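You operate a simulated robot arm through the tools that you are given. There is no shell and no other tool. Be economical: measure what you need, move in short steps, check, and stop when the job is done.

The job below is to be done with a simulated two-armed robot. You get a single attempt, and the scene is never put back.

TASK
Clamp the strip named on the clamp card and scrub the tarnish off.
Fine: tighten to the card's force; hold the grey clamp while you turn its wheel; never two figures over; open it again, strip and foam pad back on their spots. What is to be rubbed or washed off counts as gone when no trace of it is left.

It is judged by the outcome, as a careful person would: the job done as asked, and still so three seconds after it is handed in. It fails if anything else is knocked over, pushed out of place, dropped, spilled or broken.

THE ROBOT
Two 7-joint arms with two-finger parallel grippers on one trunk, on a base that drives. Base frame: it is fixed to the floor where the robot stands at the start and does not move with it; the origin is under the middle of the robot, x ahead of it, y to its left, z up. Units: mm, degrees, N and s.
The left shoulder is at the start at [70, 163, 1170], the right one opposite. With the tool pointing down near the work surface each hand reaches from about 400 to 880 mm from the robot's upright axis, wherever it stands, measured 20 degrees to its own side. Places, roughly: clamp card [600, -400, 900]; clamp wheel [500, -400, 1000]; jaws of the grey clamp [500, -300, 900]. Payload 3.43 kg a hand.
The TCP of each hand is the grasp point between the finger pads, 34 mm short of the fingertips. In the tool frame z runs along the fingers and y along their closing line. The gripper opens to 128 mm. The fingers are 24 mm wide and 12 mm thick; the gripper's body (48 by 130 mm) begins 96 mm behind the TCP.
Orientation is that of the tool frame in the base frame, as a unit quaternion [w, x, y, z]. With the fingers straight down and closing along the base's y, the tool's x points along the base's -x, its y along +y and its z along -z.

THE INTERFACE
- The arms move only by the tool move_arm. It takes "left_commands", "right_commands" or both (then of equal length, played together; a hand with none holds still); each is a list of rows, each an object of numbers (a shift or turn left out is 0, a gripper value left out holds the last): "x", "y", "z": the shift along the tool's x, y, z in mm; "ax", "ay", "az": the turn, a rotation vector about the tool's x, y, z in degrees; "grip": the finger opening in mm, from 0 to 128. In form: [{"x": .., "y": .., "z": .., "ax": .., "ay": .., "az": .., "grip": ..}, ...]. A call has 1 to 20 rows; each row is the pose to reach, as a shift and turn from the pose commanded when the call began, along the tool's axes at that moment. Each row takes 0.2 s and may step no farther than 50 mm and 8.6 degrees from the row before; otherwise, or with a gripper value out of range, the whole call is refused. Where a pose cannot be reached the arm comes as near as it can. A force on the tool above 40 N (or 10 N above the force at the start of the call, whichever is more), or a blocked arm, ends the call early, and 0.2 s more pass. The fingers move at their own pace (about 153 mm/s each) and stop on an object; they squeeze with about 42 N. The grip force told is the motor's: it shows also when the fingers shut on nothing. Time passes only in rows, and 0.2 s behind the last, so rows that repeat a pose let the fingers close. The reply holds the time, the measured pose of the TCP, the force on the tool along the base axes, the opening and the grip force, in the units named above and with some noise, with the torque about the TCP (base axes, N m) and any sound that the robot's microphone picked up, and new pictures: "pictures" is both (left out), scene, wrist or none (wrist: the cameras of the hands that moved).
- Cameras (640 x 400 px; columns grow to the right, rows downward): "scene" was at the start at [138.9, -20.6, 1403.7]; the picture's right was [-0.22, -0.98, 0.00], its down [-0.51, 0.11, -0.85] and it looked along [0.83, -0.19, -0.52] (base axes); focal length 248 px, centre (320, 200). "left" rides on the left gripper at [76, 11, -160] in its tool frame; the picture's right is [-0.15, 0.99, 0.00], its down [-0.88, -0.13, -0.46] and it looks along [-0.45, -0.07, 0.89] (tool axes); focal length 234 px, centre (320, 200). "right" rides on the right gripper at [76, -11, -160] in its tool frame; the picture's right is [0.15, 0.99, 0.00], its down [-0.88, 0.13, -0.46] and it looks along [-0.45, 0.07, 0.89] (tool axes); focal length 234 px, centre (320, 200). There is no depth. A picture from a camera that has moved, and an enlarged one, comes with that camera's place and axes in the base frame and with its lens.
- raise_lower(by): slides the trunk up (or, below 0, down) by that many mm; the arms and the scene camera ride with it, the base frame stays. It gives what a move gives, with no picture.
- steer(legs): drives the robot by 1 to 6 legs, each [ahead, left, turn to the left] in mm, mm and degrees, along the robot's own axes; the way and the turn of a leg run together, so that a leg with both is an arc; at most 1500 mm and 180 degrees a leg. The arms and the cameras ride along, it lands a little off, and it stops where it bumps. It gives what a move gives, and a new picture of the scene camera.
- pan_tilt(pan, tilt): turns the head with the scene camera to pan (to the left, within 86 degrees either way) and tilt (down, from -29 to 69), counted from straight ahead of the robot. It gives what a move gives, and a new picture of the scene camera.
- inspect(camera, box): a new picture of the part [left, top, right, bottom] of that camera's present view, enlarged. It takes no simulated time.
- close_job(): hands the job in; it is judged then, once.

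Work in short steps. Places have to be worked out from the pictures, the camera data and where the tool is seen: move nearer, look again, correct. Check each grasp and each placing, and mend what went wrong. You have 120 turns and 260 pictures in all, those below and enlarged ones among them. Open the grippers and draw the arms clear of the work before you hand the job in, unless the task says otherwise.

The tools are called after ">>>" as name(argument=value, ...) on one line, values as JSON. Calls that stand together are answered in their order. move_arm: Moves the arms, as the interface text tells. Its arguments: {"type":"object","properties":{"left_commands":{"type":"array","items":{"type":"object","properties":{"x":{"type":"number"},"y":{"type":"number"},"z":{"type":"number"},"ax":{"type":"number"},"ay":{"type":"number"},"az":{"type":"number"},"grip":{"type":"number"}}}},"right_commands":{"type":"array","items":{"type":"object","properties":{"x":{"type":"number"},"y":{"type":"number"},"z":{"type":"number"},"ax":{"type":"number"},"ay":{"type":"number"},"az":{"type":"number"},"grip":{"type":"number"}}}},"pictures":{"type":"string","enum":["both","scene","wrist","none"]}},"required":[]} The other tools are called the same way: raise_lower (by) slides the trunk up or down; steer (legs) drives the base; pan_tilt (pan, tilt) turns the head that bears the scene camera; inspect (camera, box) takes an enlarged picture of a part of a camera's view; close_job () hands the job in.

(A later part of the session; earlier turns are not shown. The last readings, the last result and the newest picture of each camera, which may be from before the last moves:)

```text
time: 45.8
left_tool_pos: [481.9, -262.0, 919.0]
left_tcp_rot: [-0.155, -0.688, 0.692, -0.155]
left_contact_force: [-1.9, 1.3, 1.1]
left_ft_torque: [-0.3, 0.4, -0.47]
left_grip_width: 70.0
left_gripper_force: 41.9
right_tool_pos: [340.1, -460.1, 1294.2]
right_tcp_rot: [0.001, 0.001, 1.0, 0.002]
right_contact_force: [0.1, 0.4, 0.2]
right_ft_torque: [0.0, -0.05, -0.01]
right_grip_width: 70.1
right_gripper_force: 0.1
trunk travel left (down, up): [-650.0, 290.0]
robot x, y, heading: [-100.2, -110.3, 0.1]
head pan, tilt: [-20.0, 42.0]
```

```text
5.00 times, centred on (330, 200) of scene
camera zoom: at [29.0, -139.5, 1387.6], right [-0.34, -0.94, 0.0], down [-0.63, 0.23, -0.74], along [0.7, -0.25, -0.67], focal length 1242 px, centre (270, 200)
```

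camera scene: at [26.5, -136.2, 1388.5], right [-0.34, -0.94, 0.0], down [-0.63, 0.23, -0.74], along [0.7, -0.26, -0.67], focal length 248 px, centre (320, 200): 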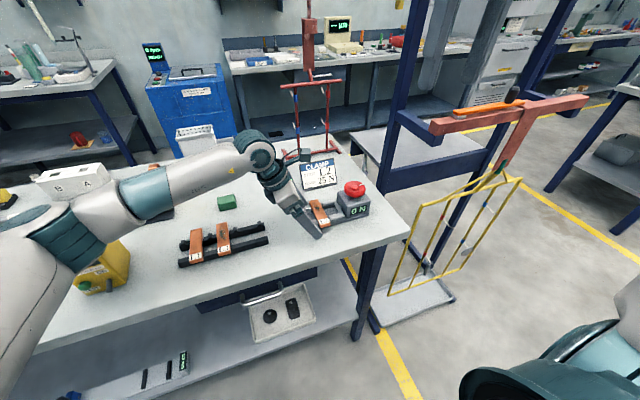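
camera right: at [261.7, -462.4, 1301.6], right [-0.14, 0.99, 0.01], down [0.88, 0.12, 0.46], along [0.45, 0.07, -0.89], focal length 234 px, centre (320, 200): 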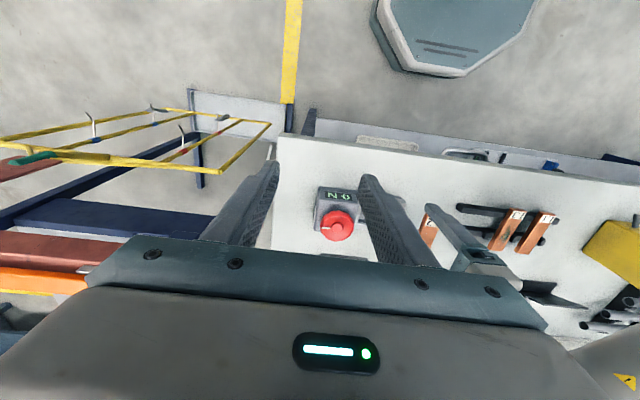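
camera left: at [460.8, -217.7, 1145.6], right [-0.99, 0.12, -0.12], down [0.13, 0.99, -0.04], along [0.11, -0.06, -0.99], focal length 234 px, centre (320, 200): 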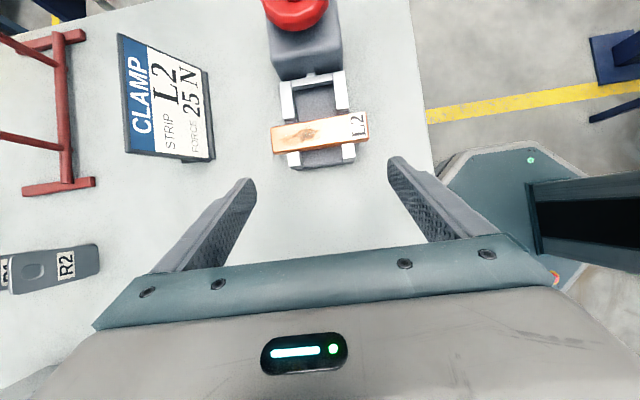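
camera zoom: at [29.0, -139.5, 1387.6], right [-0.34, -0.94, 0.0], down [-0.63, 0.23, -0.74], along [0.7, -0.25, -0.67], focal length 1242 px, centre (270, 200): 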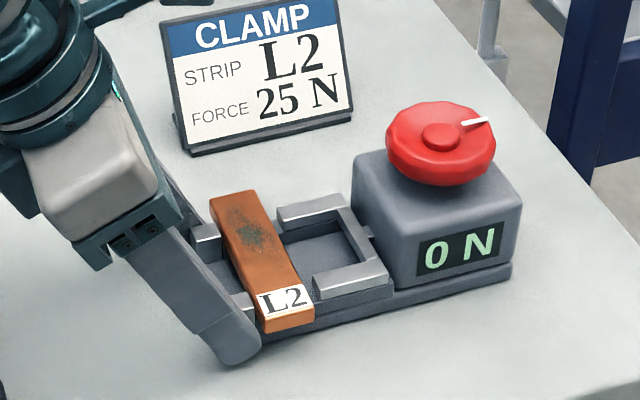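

The clamp's post end is held (70 mm wide). Now the right hand goes above the wheel, around (476,-400), z≈1095, to look from close.

>>> move_arm(right_commands=[{"x": -23, "y": 10, "z": 34}, {"x": -46, "y": 20, "z": 68}, {"x": -69, "y": 30, "z": 102}, {"x": -92, "y": 40, "z": 136}, {"x": -115, "y": 50, "z": 170}, {"x": -136, "y": 60, "z": 199}, {"x": -136, "y": 60, "z": 199}], pictures="both")

>>> inspect(camera="right", box=[240, 90, 400, 210])

```text
time: 47.4
left_tool_pos: [482.0, -261.9, 917.4]
left_tcp_rot: [-0.153, -0.688, 0.693, -0.155]
left_contact_force: [-1.5, 0.4, 2.6]
left_ft_torque: [0.06, 0.44, 0.0]
left_grip_width: 69.9
left_gripper_force: 42.4
right_tool_pos: [477.6, -399.4, 1093.9]
right_tcp_rot: [0.001, 0.001, 1.0, 0.002]
right_contact_force: [0.1, -0.4, 0.4]
right_ft_torque: [0.04, 0.01, 0.01]
right_grip_width: 70.1
right_gripper_force: 0.1
trunk travel left (down, up): [-650.0, 290.0]
robot x, y, heading: [-104.1, -108.4, -0.0]
head pan, tilt: [-20.0, 42.0]
camera scene: at [28.8, -139.9, 1387.6], right [-0.34, -0.94, 0.0], down [-0.63, 0.23, -0.74], along [0.7, -0.25, -0.67], focal length 248 px, centre (320, 200)
camera right: at [400.5, -411.3, 1253.0], right [-0.14, 0.99, 0.0], down [0.88, 0.13, 0.46], along [0.45, 0.07, -0.89], focal length 234 px, centre (320, 200)
```

scene: 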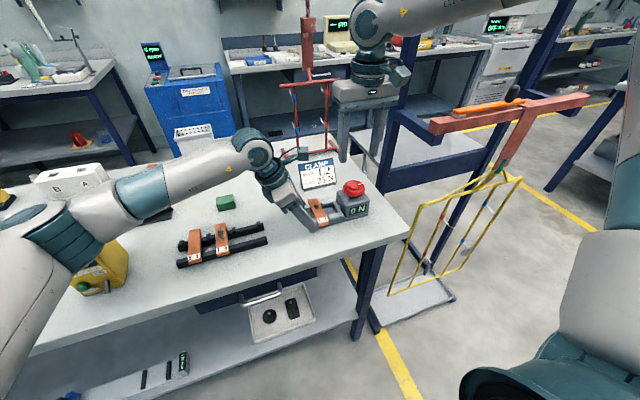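
right: 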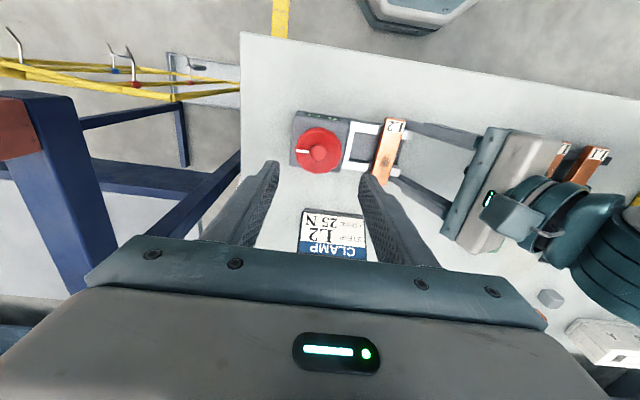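

```text
3.33 times, centred on (320, 150) of right
camera zoom: at [400.5, -411.3, 1253.0], right [-0.14, 0.99, 0.0], down [0.88, 0.13, 0.46], along [0.45, 0.07, -0.89], focal length 781 px, centre (320, 367)
```

zoom: 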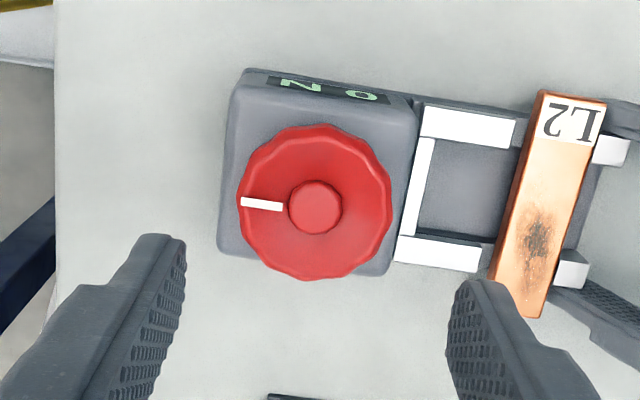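

Wheel centre is at about (477,-400.5), ~53 mm across. I centre and lower to z≈996 with the fingers straddling it.

>>> move_arm(right_commands=[{"y": -1, "z": 40}, {"y": -1, "z": 75}, {"y": -1, "z": 98}], pictures="none")

>>> inspect(camera="scene", box=[290, 140, 410, 230])

>>> inspect(camera="right", box=[240, 110, 400, 230])

```text
time: 48.2
left_tool_pos: [482.6, -262.2, 917.4]
left_tcp_rot: [-0.153, -0.688, 0.692, -0.155]
left_contact_force: [-0.3, 0.3, 1.7]
left_ft_torque: [-0.1, 0.39, 0.1]
left_grip_width: 69.8
left_gripper_force: 42.1
right_tool_pos: [476.0, -399.6, 996.0]
right_tcp_rot: [0.001, 0.001, 1.0, 0.002]
right_contact_force: [-0.3, -0.4, 0.4]
right_ft_torque: [-0.02, 0.0, -0.04]
right_grip_width: 70.1
right_gripper_force: 0.0
trunk travel left (down, up): [-650.0, 290.0]
robot x, y, heading: [-103.3, -109.7, -0.2]
head pan, tilt: [-20.0, 42.0]
```

```text
4.44 times, centred on (350, 185) of scene
camera zoom: at [29.3, -139.7, 1387.6], right [-0.34, -0.94, 0.0], down [-0.63, 0.23, -0.74], along [0.7, -0.25, -0.67], focal length 1104 px, centre (187, 267)
```

zoom: 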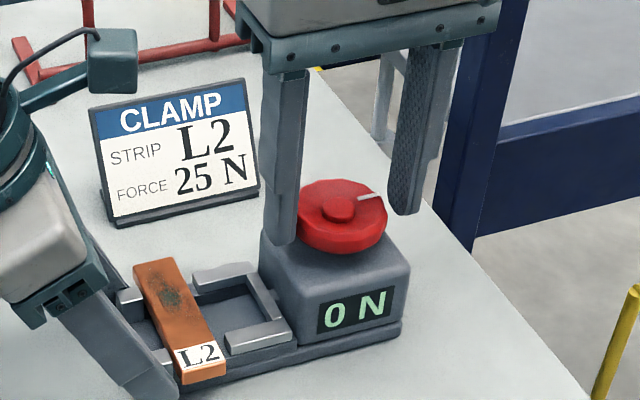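

```text
3.33 times, centred on (320, 170) of right
camera zoom: at [398.4, -411.7, 1156.1], right [-0.14, 0.99, 0.0], down [0.88, 0.13, 0.46], along [0.45, 0.07, -0.89], focal length 781 px, centre (320, 300)
```

zoom: 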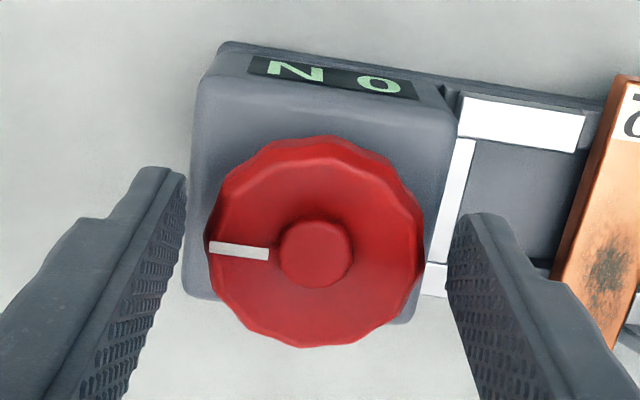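

Fingers straddle the wheel. I lower 6 mm more and close on it gently, then read.

>>> move_arm(right_commands=[{"z": 6, "x": -1, "y": -0.5}, {"z": 6, "x": -1, "y": -0.5, "grip": 56}, {"z": 6, "x": -1, "y": -0.5, "grip": 40}, {"z": 6, "x": -1, "y": -0.5, "grip": 40}], pictures="none")

>>> inspect(camera="scene", box=[290, 140, 410, 230])

```text
time: 49.2
left_tool_pos: [482.5, -260.8, 918.5]
left_tcp_rot: [-0.154, -0.688, 0.692, -0.154]
left_contact_force: [1.9, -2.9, 2.1]
left_ft_torque: [0.38, 0.39, 0.07]
left_grip_width: 70.0
left_gripper_force: 42.5
right_tool_pos: [478.0, -400.5, 991.3]
right_tcp_rot: [0.0, 0.001, 1.0, 0.002]
right_contact_force: [-2.3, 5.7, 0.0]
right_ft_torque: [-0.3, 0.17, -0.01]
right_grip_width: 57.1
right_gripper_force: 42.2
trunk travel left (down, up): [-650.0, 290.0]
robot x, y, heading: [-99.7, -105.1, -0.1]
head pan, tilt: [-20.0, 42.0]
```

```text
4.44 times, centred on (350, 185) of scene
camera zoom: at [29.2, -139.6, 1387.6], right [-0.34, -0.94, 0.0], down [-0.63, 0.23, -0.74], along [0.7, -0.25, -0.67], focal length 1104 px, centre (187, 267)
```

zoom: 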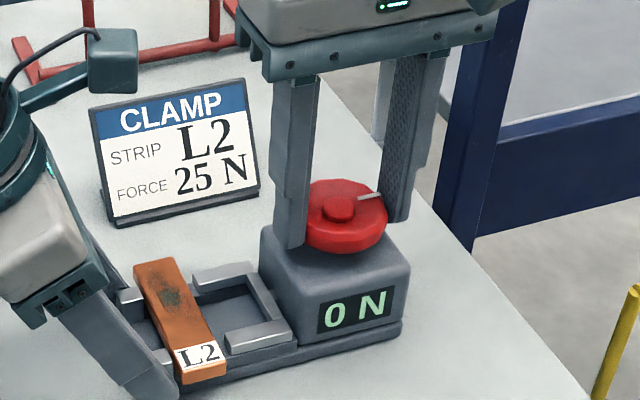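

Wheel gripped (57 mm). I turn clockwise (az+) 24° as a first test and watch the jaws and display.

>>> move_arm(right_commands=[{"az": 8}, {"az": 16}, {"az": 24}], pictures="none")

>>> inspect(camera="scene", box=[290, 140, 410, 230])

```text
time: 50.0
left_tool_pos: [482.6, -262.2, 919.4]
left_tcp_rot: [-0.154, -0.687, 0.693, -0.155]
left_contact_force: [4.7, -14.3, 1.0]
left_ft_torque: [0.36, -0.12, 0.72]
left_grip_width: 69.9
left_gripper_force: 42.2
right_tool_pos: [477.6, -399.3, 991.0]
right_tcp_rot: [0.001, 0.21, 0.978, 0.003]
right_contact_force: [-4.7, 16.6, -0.1]
right_ft_torque: [0.21, 0.32, 0.08]
right_grip_width: 57.0
right_gripper_force: 41.8
trunk travel left (down, up): [-650.0, 290.0]
robot x, y, heading: [-103.3, -107.8, 0.3]
head pan, tilt: [-20.0, 42.0]
```

```text
4.44 times, centred on (350, 185) of scene
camera zoom: at [29.7, -139.5, 1387.5], right [-0.34, -0.94, 0.0], down [-0.63, 0.23, -0.74], along [0.7, -0.25, -0.67], focal length 1104 px, centre (187, 267)
```

zoom: 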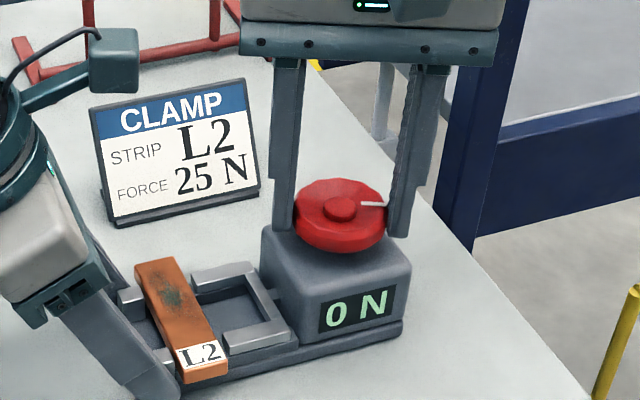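

Clockwise closes the jaw slightly. I relieve the sideways force by 1.5 mm and turn another 48°.

>>> move_arm(right_commands=[{"x": 0.9, "y": 1.2}, {"x": 0.9, "y": 1.2, "az": 8}, {"x": 0.9, "y": 1.2, "az": 16}, {"x": 0.9, "y": 1.2, "az": 24}, {"x": 0.9, "y": 1.2, "az": 32}, {"x": 0.9, "y": 1.2, "az": 40}, {"x": 0.9, "y": 1.2, "az": 48}], pictures="none")

>>> inspect(camera="scene", box=[290, 140, 410, 230])

```text
time: 51.6
left_tool_pos: [481.9, -262.8, 917.5]
left_tcp_rot: [-0.156, -0.687, 0.693, -0.155]
left_contact_force: [-9.1, -20.1, 9.6]
left_ft_torque: [-0.49, 0.0, -1.14]
left_grip_width: 70.0
left_gripper_force: 41.9
right_tool_pos: [479.2, -398.6, 990.9]
right_tcp_rot: [0.0, 0.59, 0.808, 0.003]
right_contact_force: [9.7, 22.0, -6.1]
right_ft_torque: [0.28, -0.55, 0.05]
right_grip_width: 57.2
right_gripper_force: 42.3
trunk travel left (down, up): [-650.0, 290.0]
robot x, y, heading: [-102.0, -111.5, 0.1]
head pan, tilt: [-20.0, 42.0]
```

```text
4.44 times, centred on (350, 185) of scene
camera zoom: at [30.0, -139.7, 1387.5], right [-0.34, -0.94, 0.0], down [-0.63, 0.23, -0.74], along [0.7, -0.25, -0.67], focal length 1104 px, centre (187, 267)
```

zoom: 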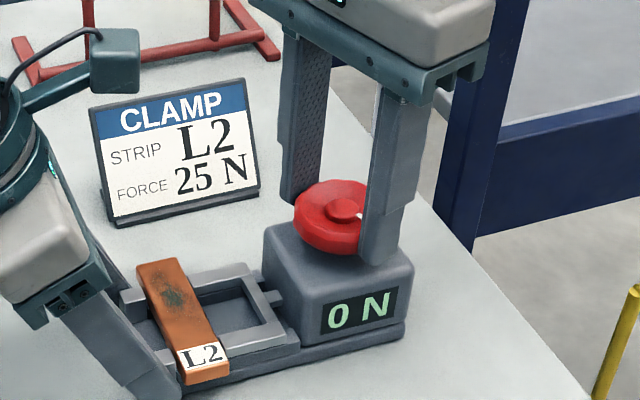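

The jaw is now close to the strip. I relieve the side force and turn 8° with a look at the display.

>>> move_arm(right_commands=[{"x": 1.5, "y": 1.7}, {"x": 1.5, "y": 1.7, "az": 4}, {"x": 1.5, "y": 1.7, "az": 8}], pictures="none")

>>> inspect(camera="scene", box=[300, 180, 380, 230])

```text
time: 52.4
left_tool_pos: [481.7, -261.6, 918.3]
left_tcp_rot: [-0.155, -0.687, 0.693, -0.155]
left_contact_force: [-12.2, -15.5, 10.2]
left_ft_torque: [-1.23, 0.34, -1.45]
left_grip_width: 69.8
left_gripper_force: 42.0
right_tool_pos: [479.1, -398.8, 992.0]
right_tcp_rot: [-0.001, 0.644, 0.765, 0.003]
right_contact_force: [13.1, 13.3, -4.9]
right_ft_torque: [0.3, -1.02, 0.09]
right_grip_width: 56.9
right_gripper_force: 42.1
trunk travel left (down, up): [-650.0, 290.0]
robot x, y, heading: [-97.2, -110.8, 0.0]
head pan, tilt: [-20.0, 42.0]
```

```text
8.00 times, centred on (340, 205) of scene
camera zoom: at [29.6, -140.2, 1387.6], right [-0.34, -0.94, 0.0], down [-0.63, 0.23, -0.74], along [0.7, -0.25, -0.67], focal length 1987 px, centre (160, 160)
```

zoom: 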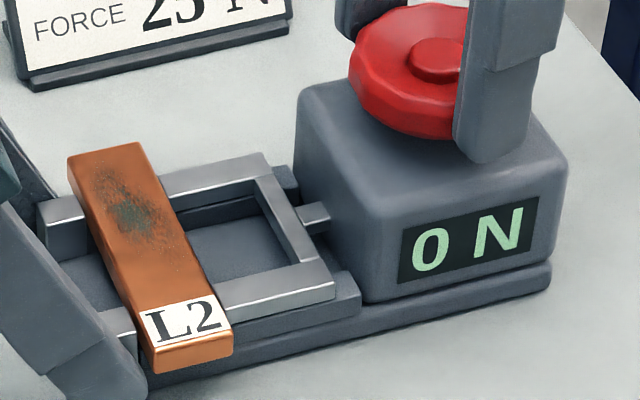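

The jaw is about to touch the strip. I proceed in 3° increments watching the display.

>>> move_arm(right_commands=[{"az": 1.5}, {"az": 3}], pictures="none")

>>> inspect(camera="scene", box=[300, 180, 380, 230])

```text
time: 53.0
left_tool_pos: [483.1, -261.3, 917.4]
left_tcp_rot: [-0.154, -0.687, 0.693, -0.155]
left_contact_force: [-12.5, -14.2, 11.4]
left_ft_torque: [-1.0, 0.64, -1.53]
left_grip_width: 70.1
left_gripper_force: 41.5
right_tool_pos: [478.5, -398.1, 991.0]
right_tcp_rot: [-0.002, 0.664, 0.748, 0.003]
right_contact_force: [13.1, 12.7, -7.3]
right_ft_torque: [0.43, -1.23, 0.08]
right_grip_width: 57.1
right_gripper_force: 41.8
trunk travel left (down, up): [-650.0, 290.0]
robot x, y, heading: [-98.8, -111.8, 0.1]
head pan, tilt: [-20.0, 42.0]
```

```text
8.00 times, centred on (340, 205) of scene
camera zoom: at [29.5, -140.2, 1387.5], right [-0.34, -0.94, 0.0], down [-0.63, 0.23, -0.74], along [0.7, -0.25, -0.67], focal length 1987 px, centre (160, 160)
```

zoom: 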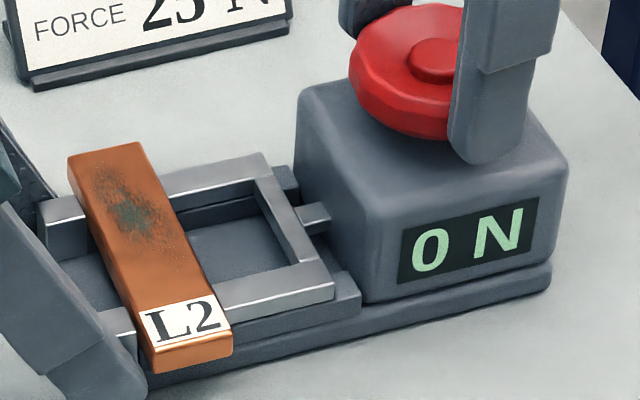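

Still 0 N. Another 5°.

>>> move_arm(right_commands=[{"az": 2.5}, {"az": 5}], pictures="none")

>>> inspect(camera="scene", box=[300, 180, 380, 230])

>>> inspect(camera="right", box=[200, 80, 440, 240])

```text
time: 53.6
left_tool_pos: [481.7, -262.7, 918.1]
left_tcp_rot: [-0.154, -0.688, 0.692, -0.155]
left_contact_force: [-13.7, -12.2, 13.3]
left_ft_torque: [-0.86, 0.43, -1.59]
left_grip_width: 69.8
left_gripper_force: 42.1
right_tool_pos: [478.5, -399.3, 991.1]
right_tcp_rot: [-0.002, 0.696, 0.718, 0.003]
right_contact_force: [11.3, 9.8, -9.2]
right_ft_torque: [0.39, -0.91, 0.02]
right_grip_width: 56.9
right_gripper_force: 41.4
trunk travel left (down, up): [-650.0, 290.0]
robot x, y, heading: [-99.9, -114.7, -0.1]
head pan, tilt: [-20.0, 42.0]
```

```text
8.00 times, centred on (340, 205) of scene
camera zoom: at [29.3, -140.3, 1387.6], right [-0.34, -0.94, 0.0], down [-0.63, 0.23, -0.74], along [0.7, -0.25, -0.67], focal length 1987 px, centre (160, 160)
```

zoom: 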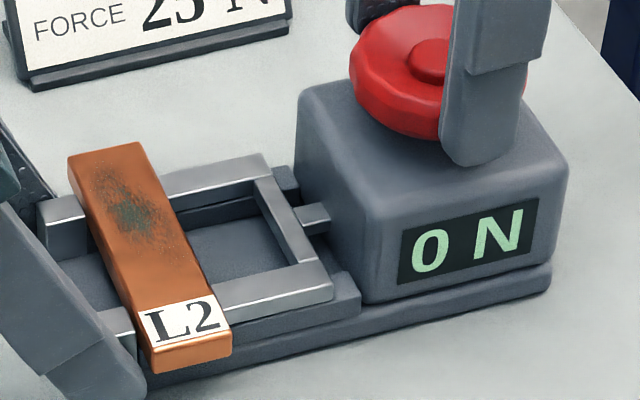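

```text
2.50 times, centred on (320, 160) of right
camera zoom: at [463.5, -323.2, 1151.4], right [0.98, 0.18, 0.0], down [0.16, -0.88, 0.45], along [0.08, -0.44, -0.89], focal length 585 px, centre (320, 300)
```

zoom: 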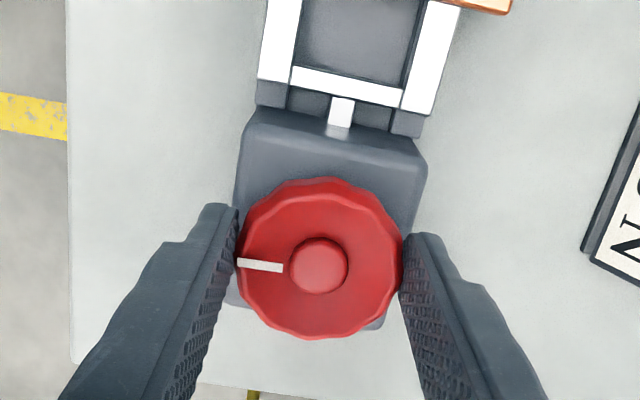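

The wheel follows the hand (88° so far). I look at the gap with the left camera.

>>> inspect(camera="left", box=[240, 60, 420, 190])

```text
3.08 times, centred on (330, 125) of left
camera zoom: at [472.5, -263.3, 1092.3], right [-0.99, 0.14, -0.06], down [0.14, 0.99, 0.04], along [0.07, 0.03, -1.0], focal length 720 px, centre (289, 431)
```

zoom: 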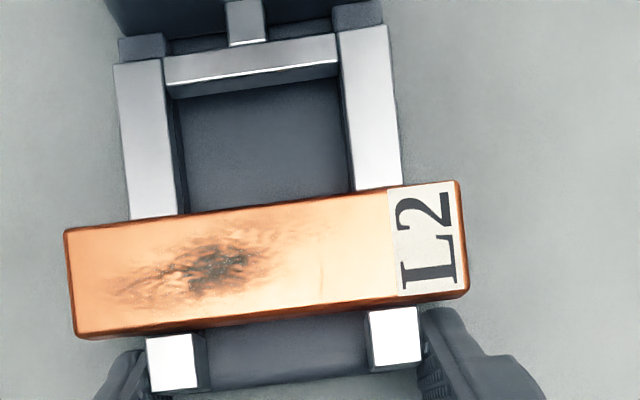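

Jaw contacts or nearly contacts the strip. Continue 4°.

>>> move_arm(right_commands=[{"az": 2}, {"az": 4}], pictures="none")

>>> inspect(camera="scene", box=[310, 190, 374, 230])

```text
time: 54.2
left_tool_pos: [484.3, -262.5, 917.6]
left_tcp_rot: [-0.154, -0.687, 0.693, -0.154]
left_contact_force: [-12.6, -11.1, 11.6]
left_ft_torque: [-0.46, 0.2, -1.55]
left_grip_width: 70.5
left_gripper_force: 41.9
right_tool_pos: [477.8, -397.6, 991.1]
right_tcp_rot: [-0.001, 0.721, 0.693, 0.002]
right_contact_force: [12.2, 8.1, -6.7]
right_ft_torque: [0.18, -0.63, 0.03]
right_grip_width: 56.8
right_gripper_force: 42.0
trunk travel left (down, up): [-650.0, 290.0]
robot x, y, heading: [-98.3, -113.4, 0.2]
head pan, tilt: [-20.0, 42.0]
```

```text
10.00 times, centred on (342, 210) of scene
camera zoom: at [29.2, -140.3, 1387.6], right [-0.34, -0.94, 0.0], down [-0.63, 0.23, -0.74], along [0.7, -0.25, -0.67], focal length 2484 px, centre (100, 100)
```

zoom: 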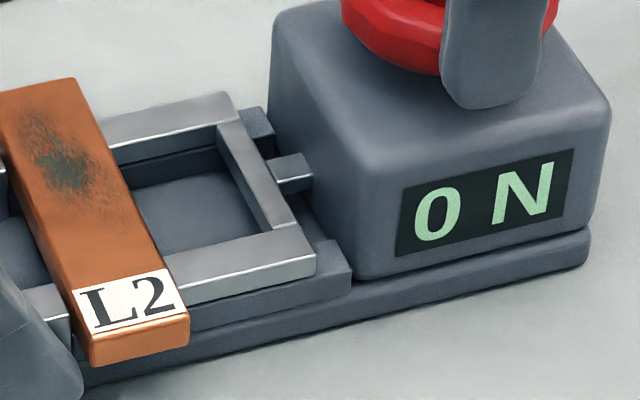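

Still 0 N; another 4°.

>>> move_arm(right_commands=[{"az": 2}, {"az": 4}], pictures="none")

>>> inspect(camera="scene", box=[310, 190, 374, 230])

```text
time: 54.8
left_tool_pos: [482.6, -261.2, 917.2]
left_tcp_rot: [-0.154, -0.688, 0.692, -0.155]
left_contact_force: [-12.0, -9.4, 11.0]
left_ft_torque: [-0.45, 0.29, -1.34]
left_grip_width: 70.3
left_gripper_force: 42.2
right_tool_pos: [478.8, -398.8, 991.7]
right_tcp_rot: [-0.002, 0.745, 0.668, 0.003]
right_contact_force: [10.5, 7.3, -3.9]
right_ft_torque: [0.35, -0.63, 0.06]
right_grip_width: 56.9
right_gripper_force: 42.7
trunk travel left (down, up): [-650.0, 290.0]
robot x, y, heading: [-101.4, -112.8, -0.0]
head pan, tilt: [-20.0, 42.0]
```

```text
10.00 times, centred on (342, 210) of scene
camera zoom: at [29.1, -140.3, 1387.6], right [-0.34, -0.94, 0.0], down [-0.63, 0.23, -0.74], along [0.7, -0.25, -0.67], focal length 2484 px, centre (100, 100)
```

zoom: 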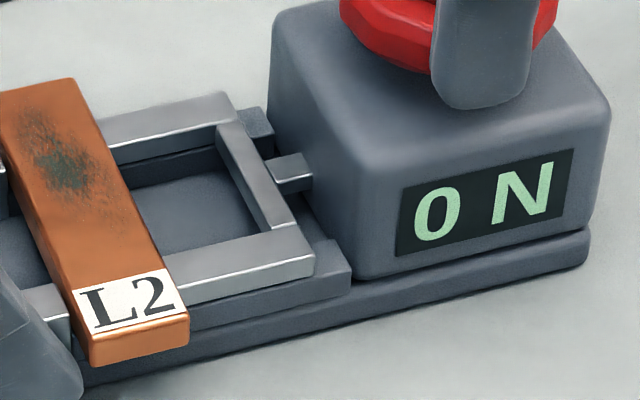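

Continue 6°.

>>> move_arm(right_commands=[{"az": 3}, {"az": 6}], pictures="none")

>>> inspect(camera="scene", box=[310, 190, 374, 230])

```text
time: 55.4
left_tool_pos: [482.9, -261.5, 917.1]
left_tcp_rot: [-0.155, -0.687, 0.693, -0.154]
left_contact_force: [-12.0, -7.0, 11.5]
left_ft_torque: [-0.19, 0.37, -1.66]
left_grip_width: 70.0
left_gripper_force: 42.0
right_tool_pos: [479.1, -398.9, 991.5]
right_tcp_rot: [-0.002, 0.778, 0.628, 0.003]
right_contact_force: [12.3, 5.3, -2.7]
right_ft_torque: [0.1, -0.92, 0.03]
right_grip_width: 56.9
right_gripper_force: 42.0
trunk travel left (down, up): [-650.0, 290.0]
robot x, y, heading: [-103.2, -108.9, -0.2]
head pan, tilt: [-20.0, 42.0]
```

```text
10.00 times, centred on (342, 210) of scene
camera zoom: at [29.3, -140.3, 1387.6], right [-0.34, -0.94, 0.0], down [-0.63, 0.23, -0.74], along [0.7, -0.25, -0.67], focal length 2484 px, centre (100, 100)
```

zoom: 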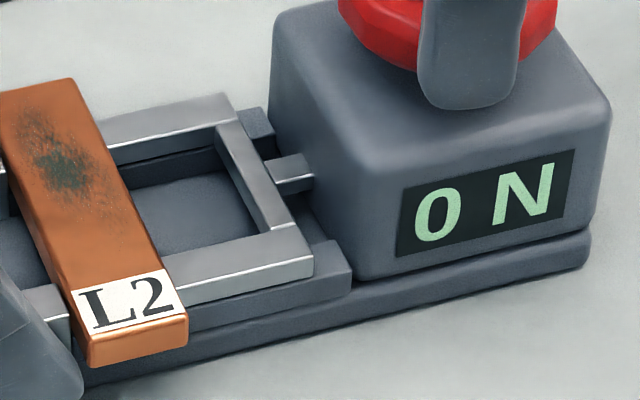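

The strip has begun to move with the jaw. Another 8°.

>>> move_arm(right_commands=[{"az": 4}, {"az": 8}], pictures="none")

>>> inspect(camera="scene", box=[310, 190, 374, 230])

```text
time: 56.0
left_tool_pos: [481.5, -261.4, 916.2]
left_tcp_rot: [-0.154, -0.688, 0.692, -0.155]
left_contact_force: [-12.0, -6.4, 11.0]
left_ft_torque: [-0.08, 0.44, -1.75]
left_grip_width: 70.2
left_gripper_force: 42.5
right_tool_pos: [479.0, -398.4, 991.5]
right_tcp_rot: [-0.002, 0.82, 0.572, 0.003]
right_contact_force: [14.2, 2.0, 0.8]
right_ft_torque: [-0.06, -1.05, 0.06]
right_grip_width: 57.1
right_gripper_force: 42.6
trunk travel left (down, up): [-650.0, 290.0]
robot x, y, heading: [-98.8, -111.0, 0.0]
head pan, tilt: [-20.0, 42.0]
```

```text
10.00 times, centred on (342, 210) of scene
camera zoom: at [29.2, -140.3, 1387.7], right [-0.34, -0.94, 0.0], down [-0.63, 0.23, -0.74], along [0.7, -0.25, -0.67], focal length 2484 px, centre (100, 100)
```

zoom: 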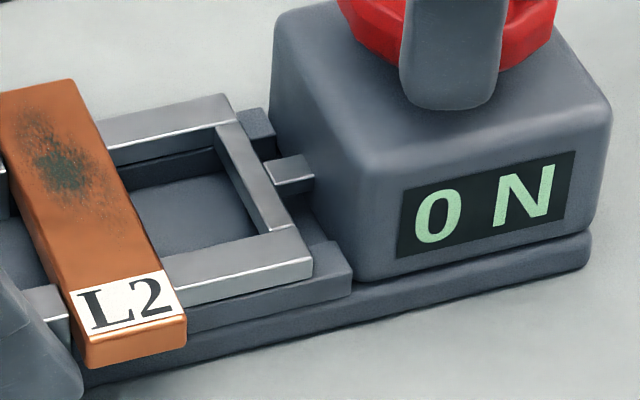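

Strip still sliding toward the posts. Relieve x-force 1.2 mm and turn 6° more.

>>> move_arm(right_commands=[{"x": 0.4, "y": 1.1}, {"x": 0.4, "y": 1.1, "az": 3}, {"x": 0.4, "y": 1.1, "az": 6}], pictures="none")

>>> inspect(camera="scene", box=[310, 190, 374, 230])

```text
time: 56.8
left_tool_pos: [482.4, -261.3, 917.6]
left_tcp_rot: [-0.154, -0.688, 0.692, -0.155]
left_contact_force: [-7.6, -6.9, 6.0]
left_ft_torque: [0.0, 0.55, -0.91]
left_grip_width: 70.0
left_gripper_force: 42.0
right_tool_pos: [479.3, -398.4, 991.5]
right_tcp_rot: [-0.002, 0.849, 0.529, 0.002]
right_contact_force: [9.5, 3.3, 2.5]
right_ft_torque: [0.0, -0.71, 0.03]
right_grip_width: 57.0
right_gripper_force: 42.1
trunk travel left (down, up): [-650.0, 290.0]
robot x, y, heading: [-105.3, -106.5, -0.0]
head pan, tilt: [-20.0, 42.0]
```

```text
10.00 times, centred on (342, 210) of scene
camera zoom: at [28.8, -140.1, 1387.6], right [-0.34, -0.94, 0.0], down [-0.63, 0.23, -0.74], along [0.7, -0.25, -0.67], focal length 2484 px, centre (100, 100)
```

zoom: 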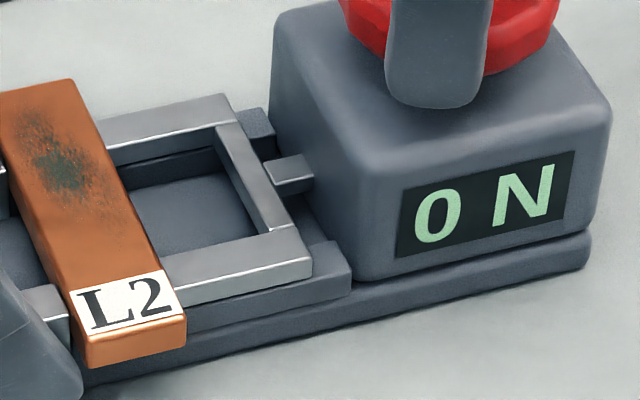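

Continue 4°.

>>> move_arm(right_commands=[{"az": 2}, {"az": 4}], pictures="none")

>>> inspect(camera="scene", box=[310, 190, 374, 230])

>>> inspect(camera="left", box=[240, 60, 420, 190])

```text
time: 57.4
left_tool_pos: [482.5, -262.0, 917.9]
left_tcp_rot: [-0.153, -0.689, 0.692, -0.155]
left_contact_force: [-3.9, -5.5, 1.1]
left_ft_torque: [-0.53, 0.74, -0.62]
left_grip_width: 70.3
left_gripper_force: 42.6
right_tool_pos: [477.8, -398.7, 990.8]
right_tcp_rot: [-0.001, 0.867, 0.498, 0.003]
right_contact_force: [3.8, 0.7, 9.8]
right_ft_torque: [-0.15, -0.31, 0.04]
right_grip_width: 56.9
right_gripper_force: 42.1
trunk travel left (down, up): [-650.0, 290.0]
robot x, y, heading: [-100.9, -110.6, 0.2]
head pan, tilt: [-20.0, 42.0]
```

```text
10.00 times, centred on (342, 210) of scene
camera zoom: at [28.3, -140.1, 1387.8], right [-0.34, -0.94, 0.0], down [-0.63, 0.23, -0.74], along [0.7, -0.25, -0.67], focal length 2484 px, centre (100, 100)
```

zoom: 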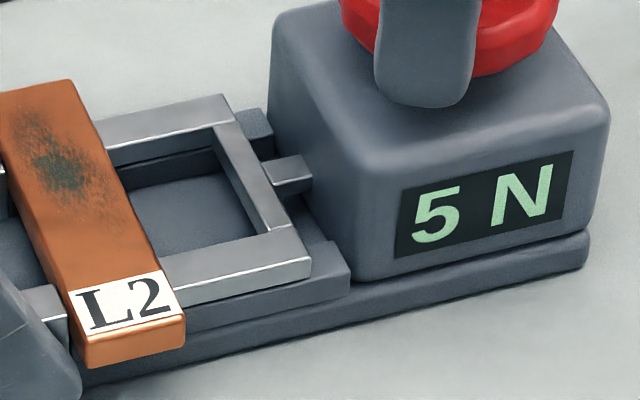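

```text
3.08 times, centred on (330, 125) of left
camera zoom: at [472.2, -263.0, 1092.3], right [-0.99, 0.14, -0.06], down [0.14, 0.99, 0.04], along [0.07, 0.03, -1.0], focal length 720 px, centre (289, 431)
```

zoom: 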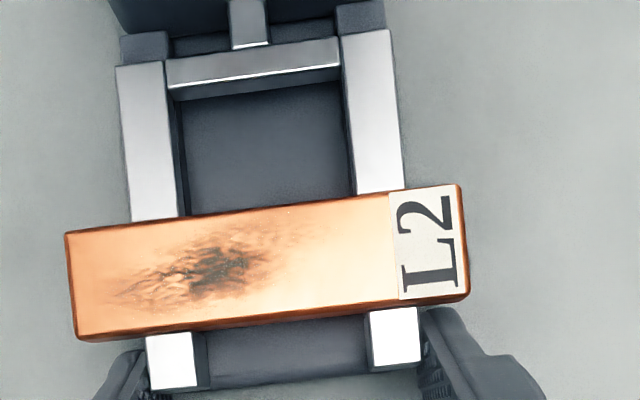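

5 N now. Turn 3° more.

>>> move_arm(right_commands=[{"az": 1.5}, {"az": 3}], pictures="none")

>>> inspect(camera="scene", box=[310, 190, 374, 230])

```text
time: 58.0
left_tool_pos: [483.1, -261.7, 917.4]
left_tcp_rot: [-0.153, -0.688, 0.692, -0.154]
left_contact_force: [-5.2, -2.5, -1.2]
left_ft_torque: [-0.5, 0.29, -0.55]
left_grip_width: 70.3
left_gripper_force: 41.6
right_tool_pos: [479.7, -399.3, 992.0]
right_tcp_rot: [-0.001, 0.879, 0.476, 0.003]
right_contact_force: [8.5, -3.7, 13.8]
right_ft_torque: [-0.36, -0.24, 0.04]
right_grip_width: 57.1
right_gripper_force: 41.8
trunk travel left (down, up): [-650.0, 290.0]
robot x, y, heading: [-99.7, -109.9, 0.0]
head pan, tilt: [-20.0, 42.0]
```

```text
10.00 times, centred on (342, 210) of scene
camera zoom: at [28.7, -140.2, 1387.7], right [-0.34, -0.94, 0.0], down [-0.63, 0.23, -0.74], along [0.7, -0.25, -0.67], focal length 2484 px, centre (100, 100)
```

zoom: 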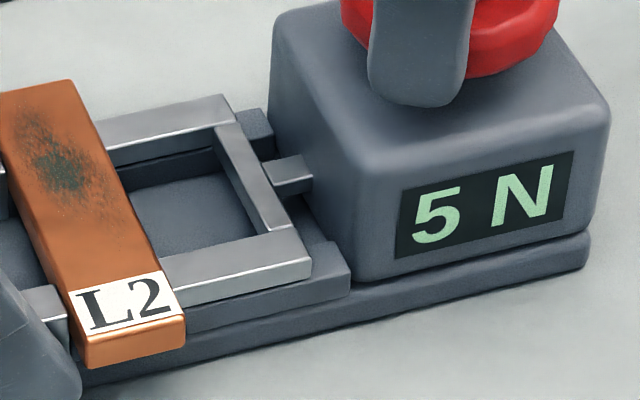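

Display seems to go in 5 N figures. Another 3°.

>>> move_arm(right_commands=[{"az": 1.5}, {"az": 3}], pictures="none")

>>> inspect(camera="scene", box=[310, 190, 374, 230])

```text
time: 58.6
left_tool_pos: [482.6, -261.0, 917.2]
left_tcp_rot: [-0.154, -0.688, 0.692, -0.154]
left_contact_force: [-6.5, 0.5, 0.7]
left_ft_torque: [0.07, 0.45, -0.81]
left_grip_width: 70.5
left_gripper_force: 42.3
right_tool_pos: [480.4, -398.6, 992.8]
right_tcp_rot: [-0.001, 0.891, 0.453, 0.003]
right_contact_force: [11.6, -4.6, 13.2]
right_ft_torque: [-0.46, -0.72, 0.09]
right_grip_width: 56.8
right_gripper_force: 41.9
trunk travel left (down, up): [-650.0, 290.0]
robot x, y, heading: [-103.9, -112.6, 0.0]
head pan, tilt: [-20.0, 42.0]
```

```text
10.00 times, centred on (342, 210) of scene
camera zoom: at [28.9, -140.0, 1387.7], right [-0.34, -0.94, 0.0], down [-0.63, 0.23, -0.74], along [0.7, -0.25, -0.67], focal length 2484 px, centre (100, 100)
```

zoom: 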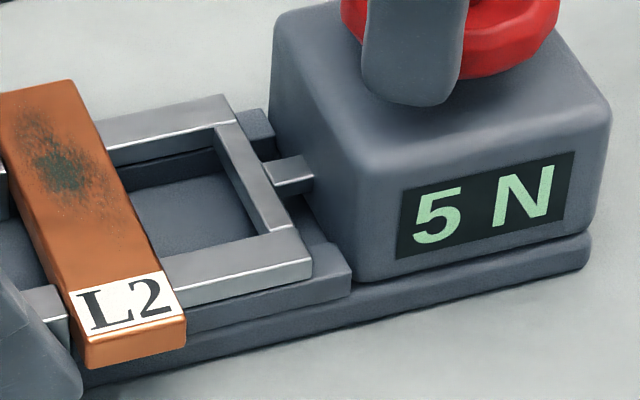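

Continue 4°.

>>> move_arm(right_commands=[{"az": 2}, {"az": 4}], pictures="none")

>>> inspect(camera="scene", box=[310, 180, 374, 230])

```text
time: 59.2
left_tool_pos: [482.6, -262.1, 917.1]
left_tcp_rot: [-0.155, -0.687, 0.693, -0.154]
left_contact_force: [-6.9, 3.2, -0.3]
left_ft_torque: [-0.02, 0.37, -0.93]
left_grip_width: 70.5
left_gripper_force: 41.9
right_tool_pos: [479.8, -399.6, 990.7]
right_tcp_rot: [-0.001, 0.907, 0.421, 0.002]
right_contact_force: [13.3, -10.2, 16.3]
right_ft_torque: [-0.56, -0.66, 0.1]
right_grip_width: 57.2
right_gripper_force: 41.9
trunk travel left (down, up): [-650.0, 290.0]
robot x, y, heading: [-103.7, -110.0, 0.0]
head pan, tilt: [-20.0, 42.0]
```

```text
8.00 times, centred on (342, 205) of scene
camera zoom: at [28.8, -140.0, 1387.7], right [-0.34, -0.94, 0.0], down [-0.63, 0.23, -0.74], along [0.7, -0.25, -0.67], focal length 1987 px, centre (144, 160)
```

zoom: 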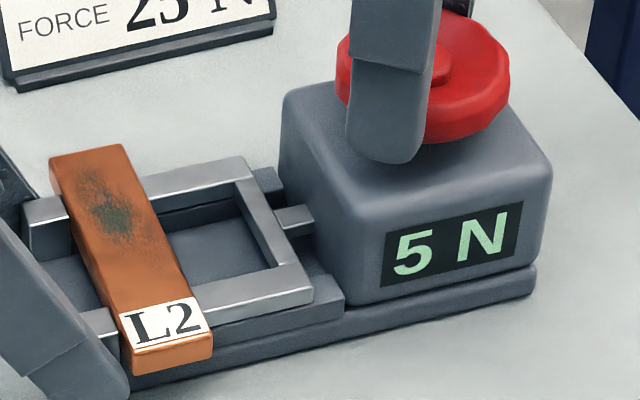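

Still 5 N. Relieve the hand's side loads a bit and turn 6°.

>>> move_arm(right_commands=[{"y": 1.5, "z": -1.2}, {"y": 1.5, "z": -1.2, "az": 3}, {"y": 1.5, "z": -1.2, "az": 6}], pictures="none")

>>> inspect(camera="scene", box=[310, 180, 374, 230])

>>> inspect(camera="right", box=[200, 80, 440, 240])

```text
time: 60.0
left_tool_pos: [482.6, -261.0, 917.1]
left_tcp_rot: [-0.154, -0.687, 0.693, -0.154]
left_contact_force: [-11.3, 8.4, 4.6]
left_ft_torque: [-0.22, 0.65, -1.47]
left_grip_width: 70.3
left_gripper_force: 42.2
right_tool_pos: [479.6, -398.4, 991.2]
right_tcp_rot: [-0.002, 0.928, 0.372, 0.0]
right_contact_force: [9.3, -7.4, -1.3]
right_ft_torque: [-0.52, -1.08, 0.08]
right_grip_width: 56.9
right_gripper_force: 41.6
trunk travel left (down, up): [-650.0, 290.0]
robot x, y, heading: [-104.0, -109.6, 0.1]
head pan, tilt: [-20.0, 42.0]
```

```text
8.00 times, centred on (342, 205) of scene
camera zoom: at [29.2, -139.7, 1387.4], right [-0.34, -0.94, 0.0], down [-0.63, 0.23, -0.74], along [0.7, -0.25, -0.67], focal length 1987 px, centre (144, 160)
```

zoom: 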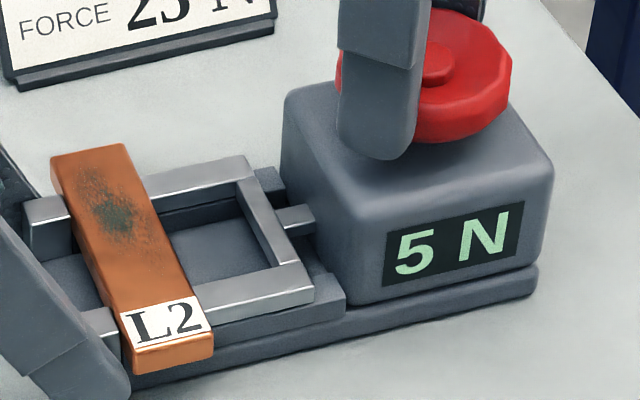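

```text
2.50 times, centred on (320, 160) of right
camera zoom: at [526.2, -338.7, 1151.1], right [0.79, -0.61, 0.0], down [-0.54, -0.7, 0.45], along [-0.28, -0.36, -0.89], focal length 585 px, centre (320, 300)
```

zoom: 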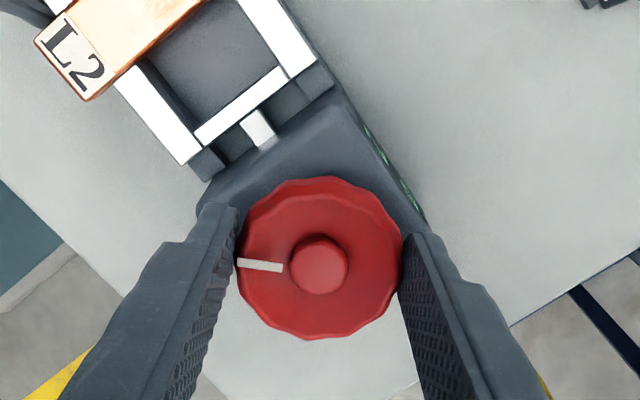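

The wheel follows without slip (136°). Continue 6°.

>>> move_arm(right_commands=[{"az": 3}, {"az": 6}], pictures="none")

>>> inspect(camera="scene", box=[310, 180, 374, 230])

```text
time: 60.6
left_tool_pos: [481.4, -260.3, 917.8]
left_tcp_rot: [-0.154, -0.687, 0.693, -0.156]
left_contact_force: [-11.5, 11.5, 6.2]
left_ft_torque: [-0.61, -0.12, -1.32]
left_grip_width: 70.1
left_gripper_force: 41.8
right_tool_pos: [481.1, -399.8, 992.2]
right_tcp_rot: [-0.002, 0.946, 0.324, 0.0]
right_contact_force: [8.9, -11.2, -4.1]
right_ft_torque: [-0.76, -0.28, 0.1]
right_grip_width: 57.2
right_gripper_force: 41.6
trunk travel left (down, up): [-650.0, 290.0]
robot x, y, heading: [-98.8, -112.4, -0.2]
head pan, tilt: [-20.0, 42.0]
```

```text
8.00 times, centred on (342, 205) of scene
camera zoom: at [29.5, -140.1, 1387.5], right [-0.34, -0.94, 0.0], down [-0.63, 0.23, -0.74], along [0.7, -0.25, -0.67], focal length 1987 px, centre (144, 160)
```

zoom: 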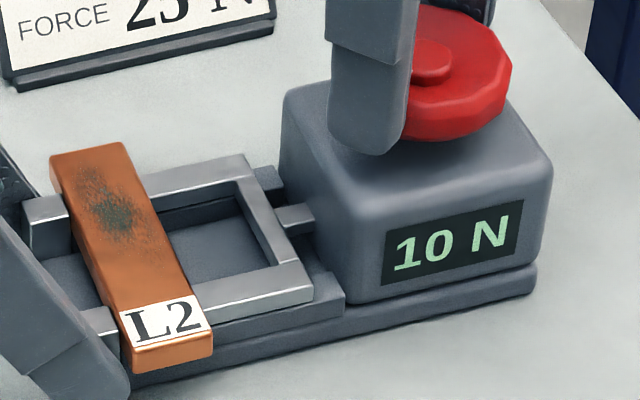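

10 N at about 142°, so roughly 22° per 5 N figure; ~66° more needed. I release the wheel, lift, and wind the hand back 180° for a new grip.

>>> move_arm(right_commands=[{"y": 1.3}, {"y": 1.3, "grip": 74}, {"y": 1.3, "grip": 74}, {"y": 1.3, "z": -25}, {"y": 1.3, "z": -50}, {"y": 1.3, "z": -50, "az": -8.5}, {"y": 1.3, "z": -50, "az": -17}, {"y": 1.3, "z": -50, "az": -25.5}, {"y": 1.3, "z": -50, "az": -34}, {"y": 1.3, "z": -50, "az": -42.5}, {"y": 1.3, "z": -50, "az": -51}, {"y": 1.3, "z": -50, "az": -59.5}, {"y": 1.3, "z": -50, "az": -68}, {"y": 1.3, "z": -50, "az": -76.5}, {"y": 1.3, "z": -50, "az": -85}, {"y": 1.3, "z": -50, "az": -93.5}, {"y": 1.3, "z": -50, "az": -102}, {"y": 1.3, "z": -50, "az": -110.5}, {"y": 1.3, "z": -50, "az": -119}, {"y": 1.3, "z": -50, "az": -127.5}], pictures="none")

>>> move_arm(right_commands=[{"az": -8.5}, {"az": -17}, {"az": -25.5}, {"az": -34}, {"az": -42.5}, {"az": -51}, {"az": -52.5}, {"az": -52.5}], pictures="none")

>>> inspect(camera="right", box=[200, 80, 440, 240])

>>> inspect(camera="scene", box=[290, 140, 410, 230])

```text
time: 64.8
left_tool_pos: [482.5, -260.8, 917.0]
left_tcp_rot: [-0.155, -0.687, 0.693, -0.154]
left_contact_force: [1.4, 0.6, 2.7]
left_ft_torque: [-0.04, 0.34, -0.15]
left_grip_width: 70.1
left_gripper_force: 42.3
right_tool_pos: [481.7, -401.2, 1042.7]
right_tcp_rot: [-0.001, 0.126, 0.992, 0.002]
right_contact_force: [0.1, 0.3, 0.2]
right_ft_torque: [-0.01, 0.01, 0.02]
right_grip_width: 73.9
right_gripper_force: 0.2
trunk travel left (down, up): [-650.0, 290.0]
robot x, y, heading: [-99.9, -111.7, 0.1]
head pan, tilt: [-20.0, 42.0]
```

```text
time: 66.6
left_tool_pos: [482.2, -261.0, 918.5]
left_tcp_rot: [-0.154, -0.688, 0.692, -0.155]
left_contact_force: [0.0, 0.4, 0.8]
left_ft_torque: [-0.05, 0.39, -0.24]
left_grip_width: 70.0
left_gripper_force: 41.5
right_tool_pos: [480.9, -401.2, 1042.9]
right_tcp_rot: [0.001, -0.324, 0.946, 0.002]
right_contact_force: [0.5, -0.4, 0.3]
right_ft_torque: [0.0, -0.02, 0.01]
right_grip_width: 74.0
right_gripper_force: 0.1
trunk travel left (down, up): [-650.0, 290.0]
robot x, y, heading: [-100.6, -107.9, -0.0]
head pan, tilt: [-20.0, 42.0]
```

```text
2.50 times, centred on (320, 160) of right
camera zoom: at [427.7, -456.1, 1201.5], right [-0.72, 0.69, 0.0], down [0.61, 0.64, 0.46], along [0.32, 0.33, -0.89], focal length 585 px, centre (320, 300)
```

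zoom: 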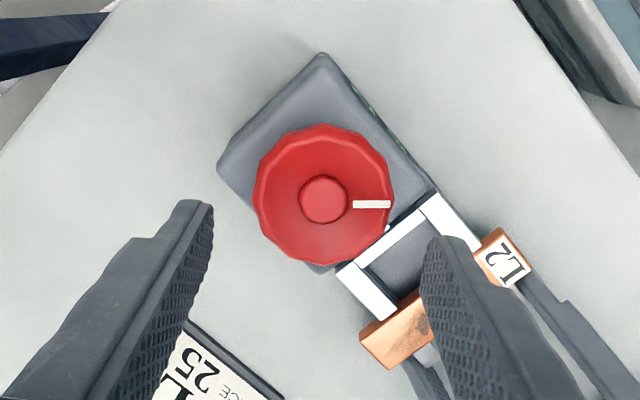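

```text
4.44 times, centred on (350, 185) of scene
camera zoom: at [29.4, -139.7, 1387.6], right [-0.34, -0.94, 0.0], down [-0.63, 0.23, -0.74], along [0.7, -0.25, -0.67], focal length 1104 px, centre (187, 267)
```

zoom: 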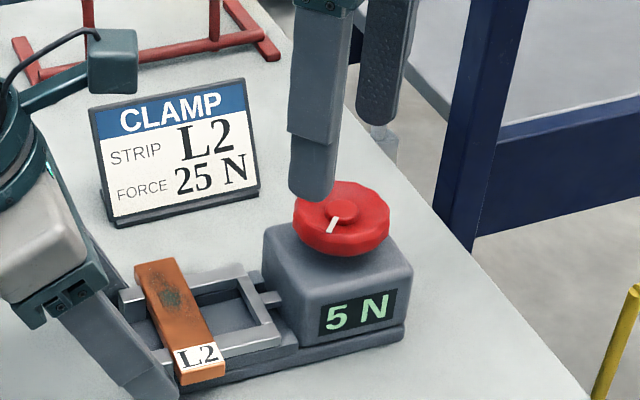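

Displays 5 N (right at the threshold) and the wheel holds itself. Consistent axis estimate is (480,-400.5) with the wheel top near z≈964; I go down to z≈987 and grip again.

>>> move_arm(right_commands=[{"x": 0.3, "y": 1, "z": 30}, {"x": 0.3, "y": 1, "z": 56}, {"x": 0.3, "y": 1, "z": 56, "grip": 62}, {"x": 0.3, "y": 1, "z": 56, "grip": 40}, {"x": 0.3, "y": 1, "z": 56, "grip": 40}], pictures="none")

>>> inspect(camera="scene", box=[290, 140, 410, 230])

```text
time: 67.8
left_tool_pos: [481.0, -261.0, 917.5]
left_tcp_rot: [-0.154, -0.687, 0.693, -0.154]
left_contact_force: [-4.1, 4.7, 2.6]
left_ft_torque: [-0.24, 0.29, -0.66]
left_grip_width: 70.1
left_gripper_force: 41.7
right_tool_pos: [481.9, -399.6, 988.2]
right_tcp_rot: [0.002, -0.325, 0.946, 0.001]
right_contact_force: [4.7, -4.5, -0.3]
right_ft_torque: [-0.24, -0.3, 0.03]
right_grip_width: 56.7
right_gripper_force: 42.2
trunk travel left (down, up): [-650.0, 290.0]
robot x, y, heading: [-101.8, -110.8, -0.0]
head pan, tilt: [-20.0, 42.0]
```

```text
4.44 times, centred on (350, 185) of scene
camera zoom: at [29.5, -139.8, 1387.6], right [-0.34, -0.94, 0.0], down [-0.63, 0.23, -0.74], along [0.7, -0.25, -0.67], focal length 1104 px, centre (187, 267)
```

zoom: 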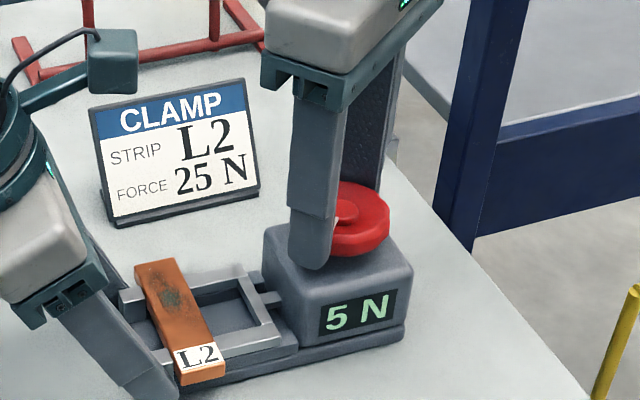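

Good grip. I turn 20° and read.

>>> move_arm(right_commands=[{"az": 5}, {"az": 10}, {"az": 15}, {"az": 20}], pictures="none")

>>> inspect(camera="scene", box=[310, 180, 374, 230])

```text
time: 68.8
left_tool_pos: [483.2, -260.1, 917.7]
left_tcp_rot: [-0.155, -0.687, 0.693, -0.154]
left_contact_force: [-9.9, 14.0, 7.3]
left_ft_torque: [-0.24, 0.14, -2.0]
left_grip_width: 70.0
left_gripper_force: 41.9
right_tool_pos: [482.1, -400.6, 987.6]
right_tcp_rot: [0.001, -0.154, 0.988, 0.001]
right_contact_force: [13.5, -12.9, 0.2]
right_ft_torque: [-0.66, -0.81, 0.13]
right_grip_width: 56.8
right_gripper_force: 42.3
trunk travel left (down, up): [-650.0, 290.0]
robot x, y, heading: [-99.2, -110.6, -0.2]
head pan, tilt: [-20.0, 42.0]
```

```text
8.00 times, centred on (342, 205) of scene
camera zoom: at [29.7, -140.0, 1387.6], right [-0.34, -0.94, 0.0], down [-0.63, 0.23, -0.74], along [0.7, -0.25, -0.67], focal length 1987 px, centre (144, 160)
```

zoom: 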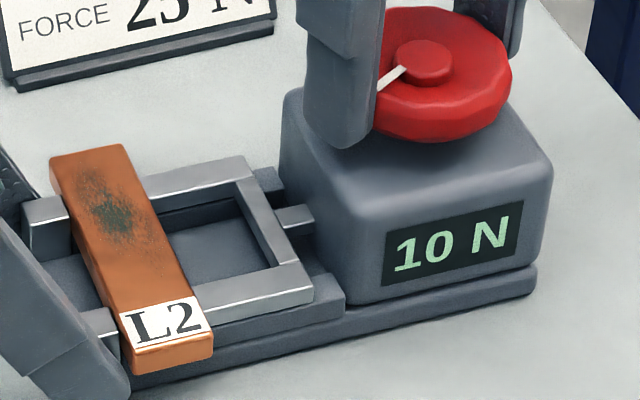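

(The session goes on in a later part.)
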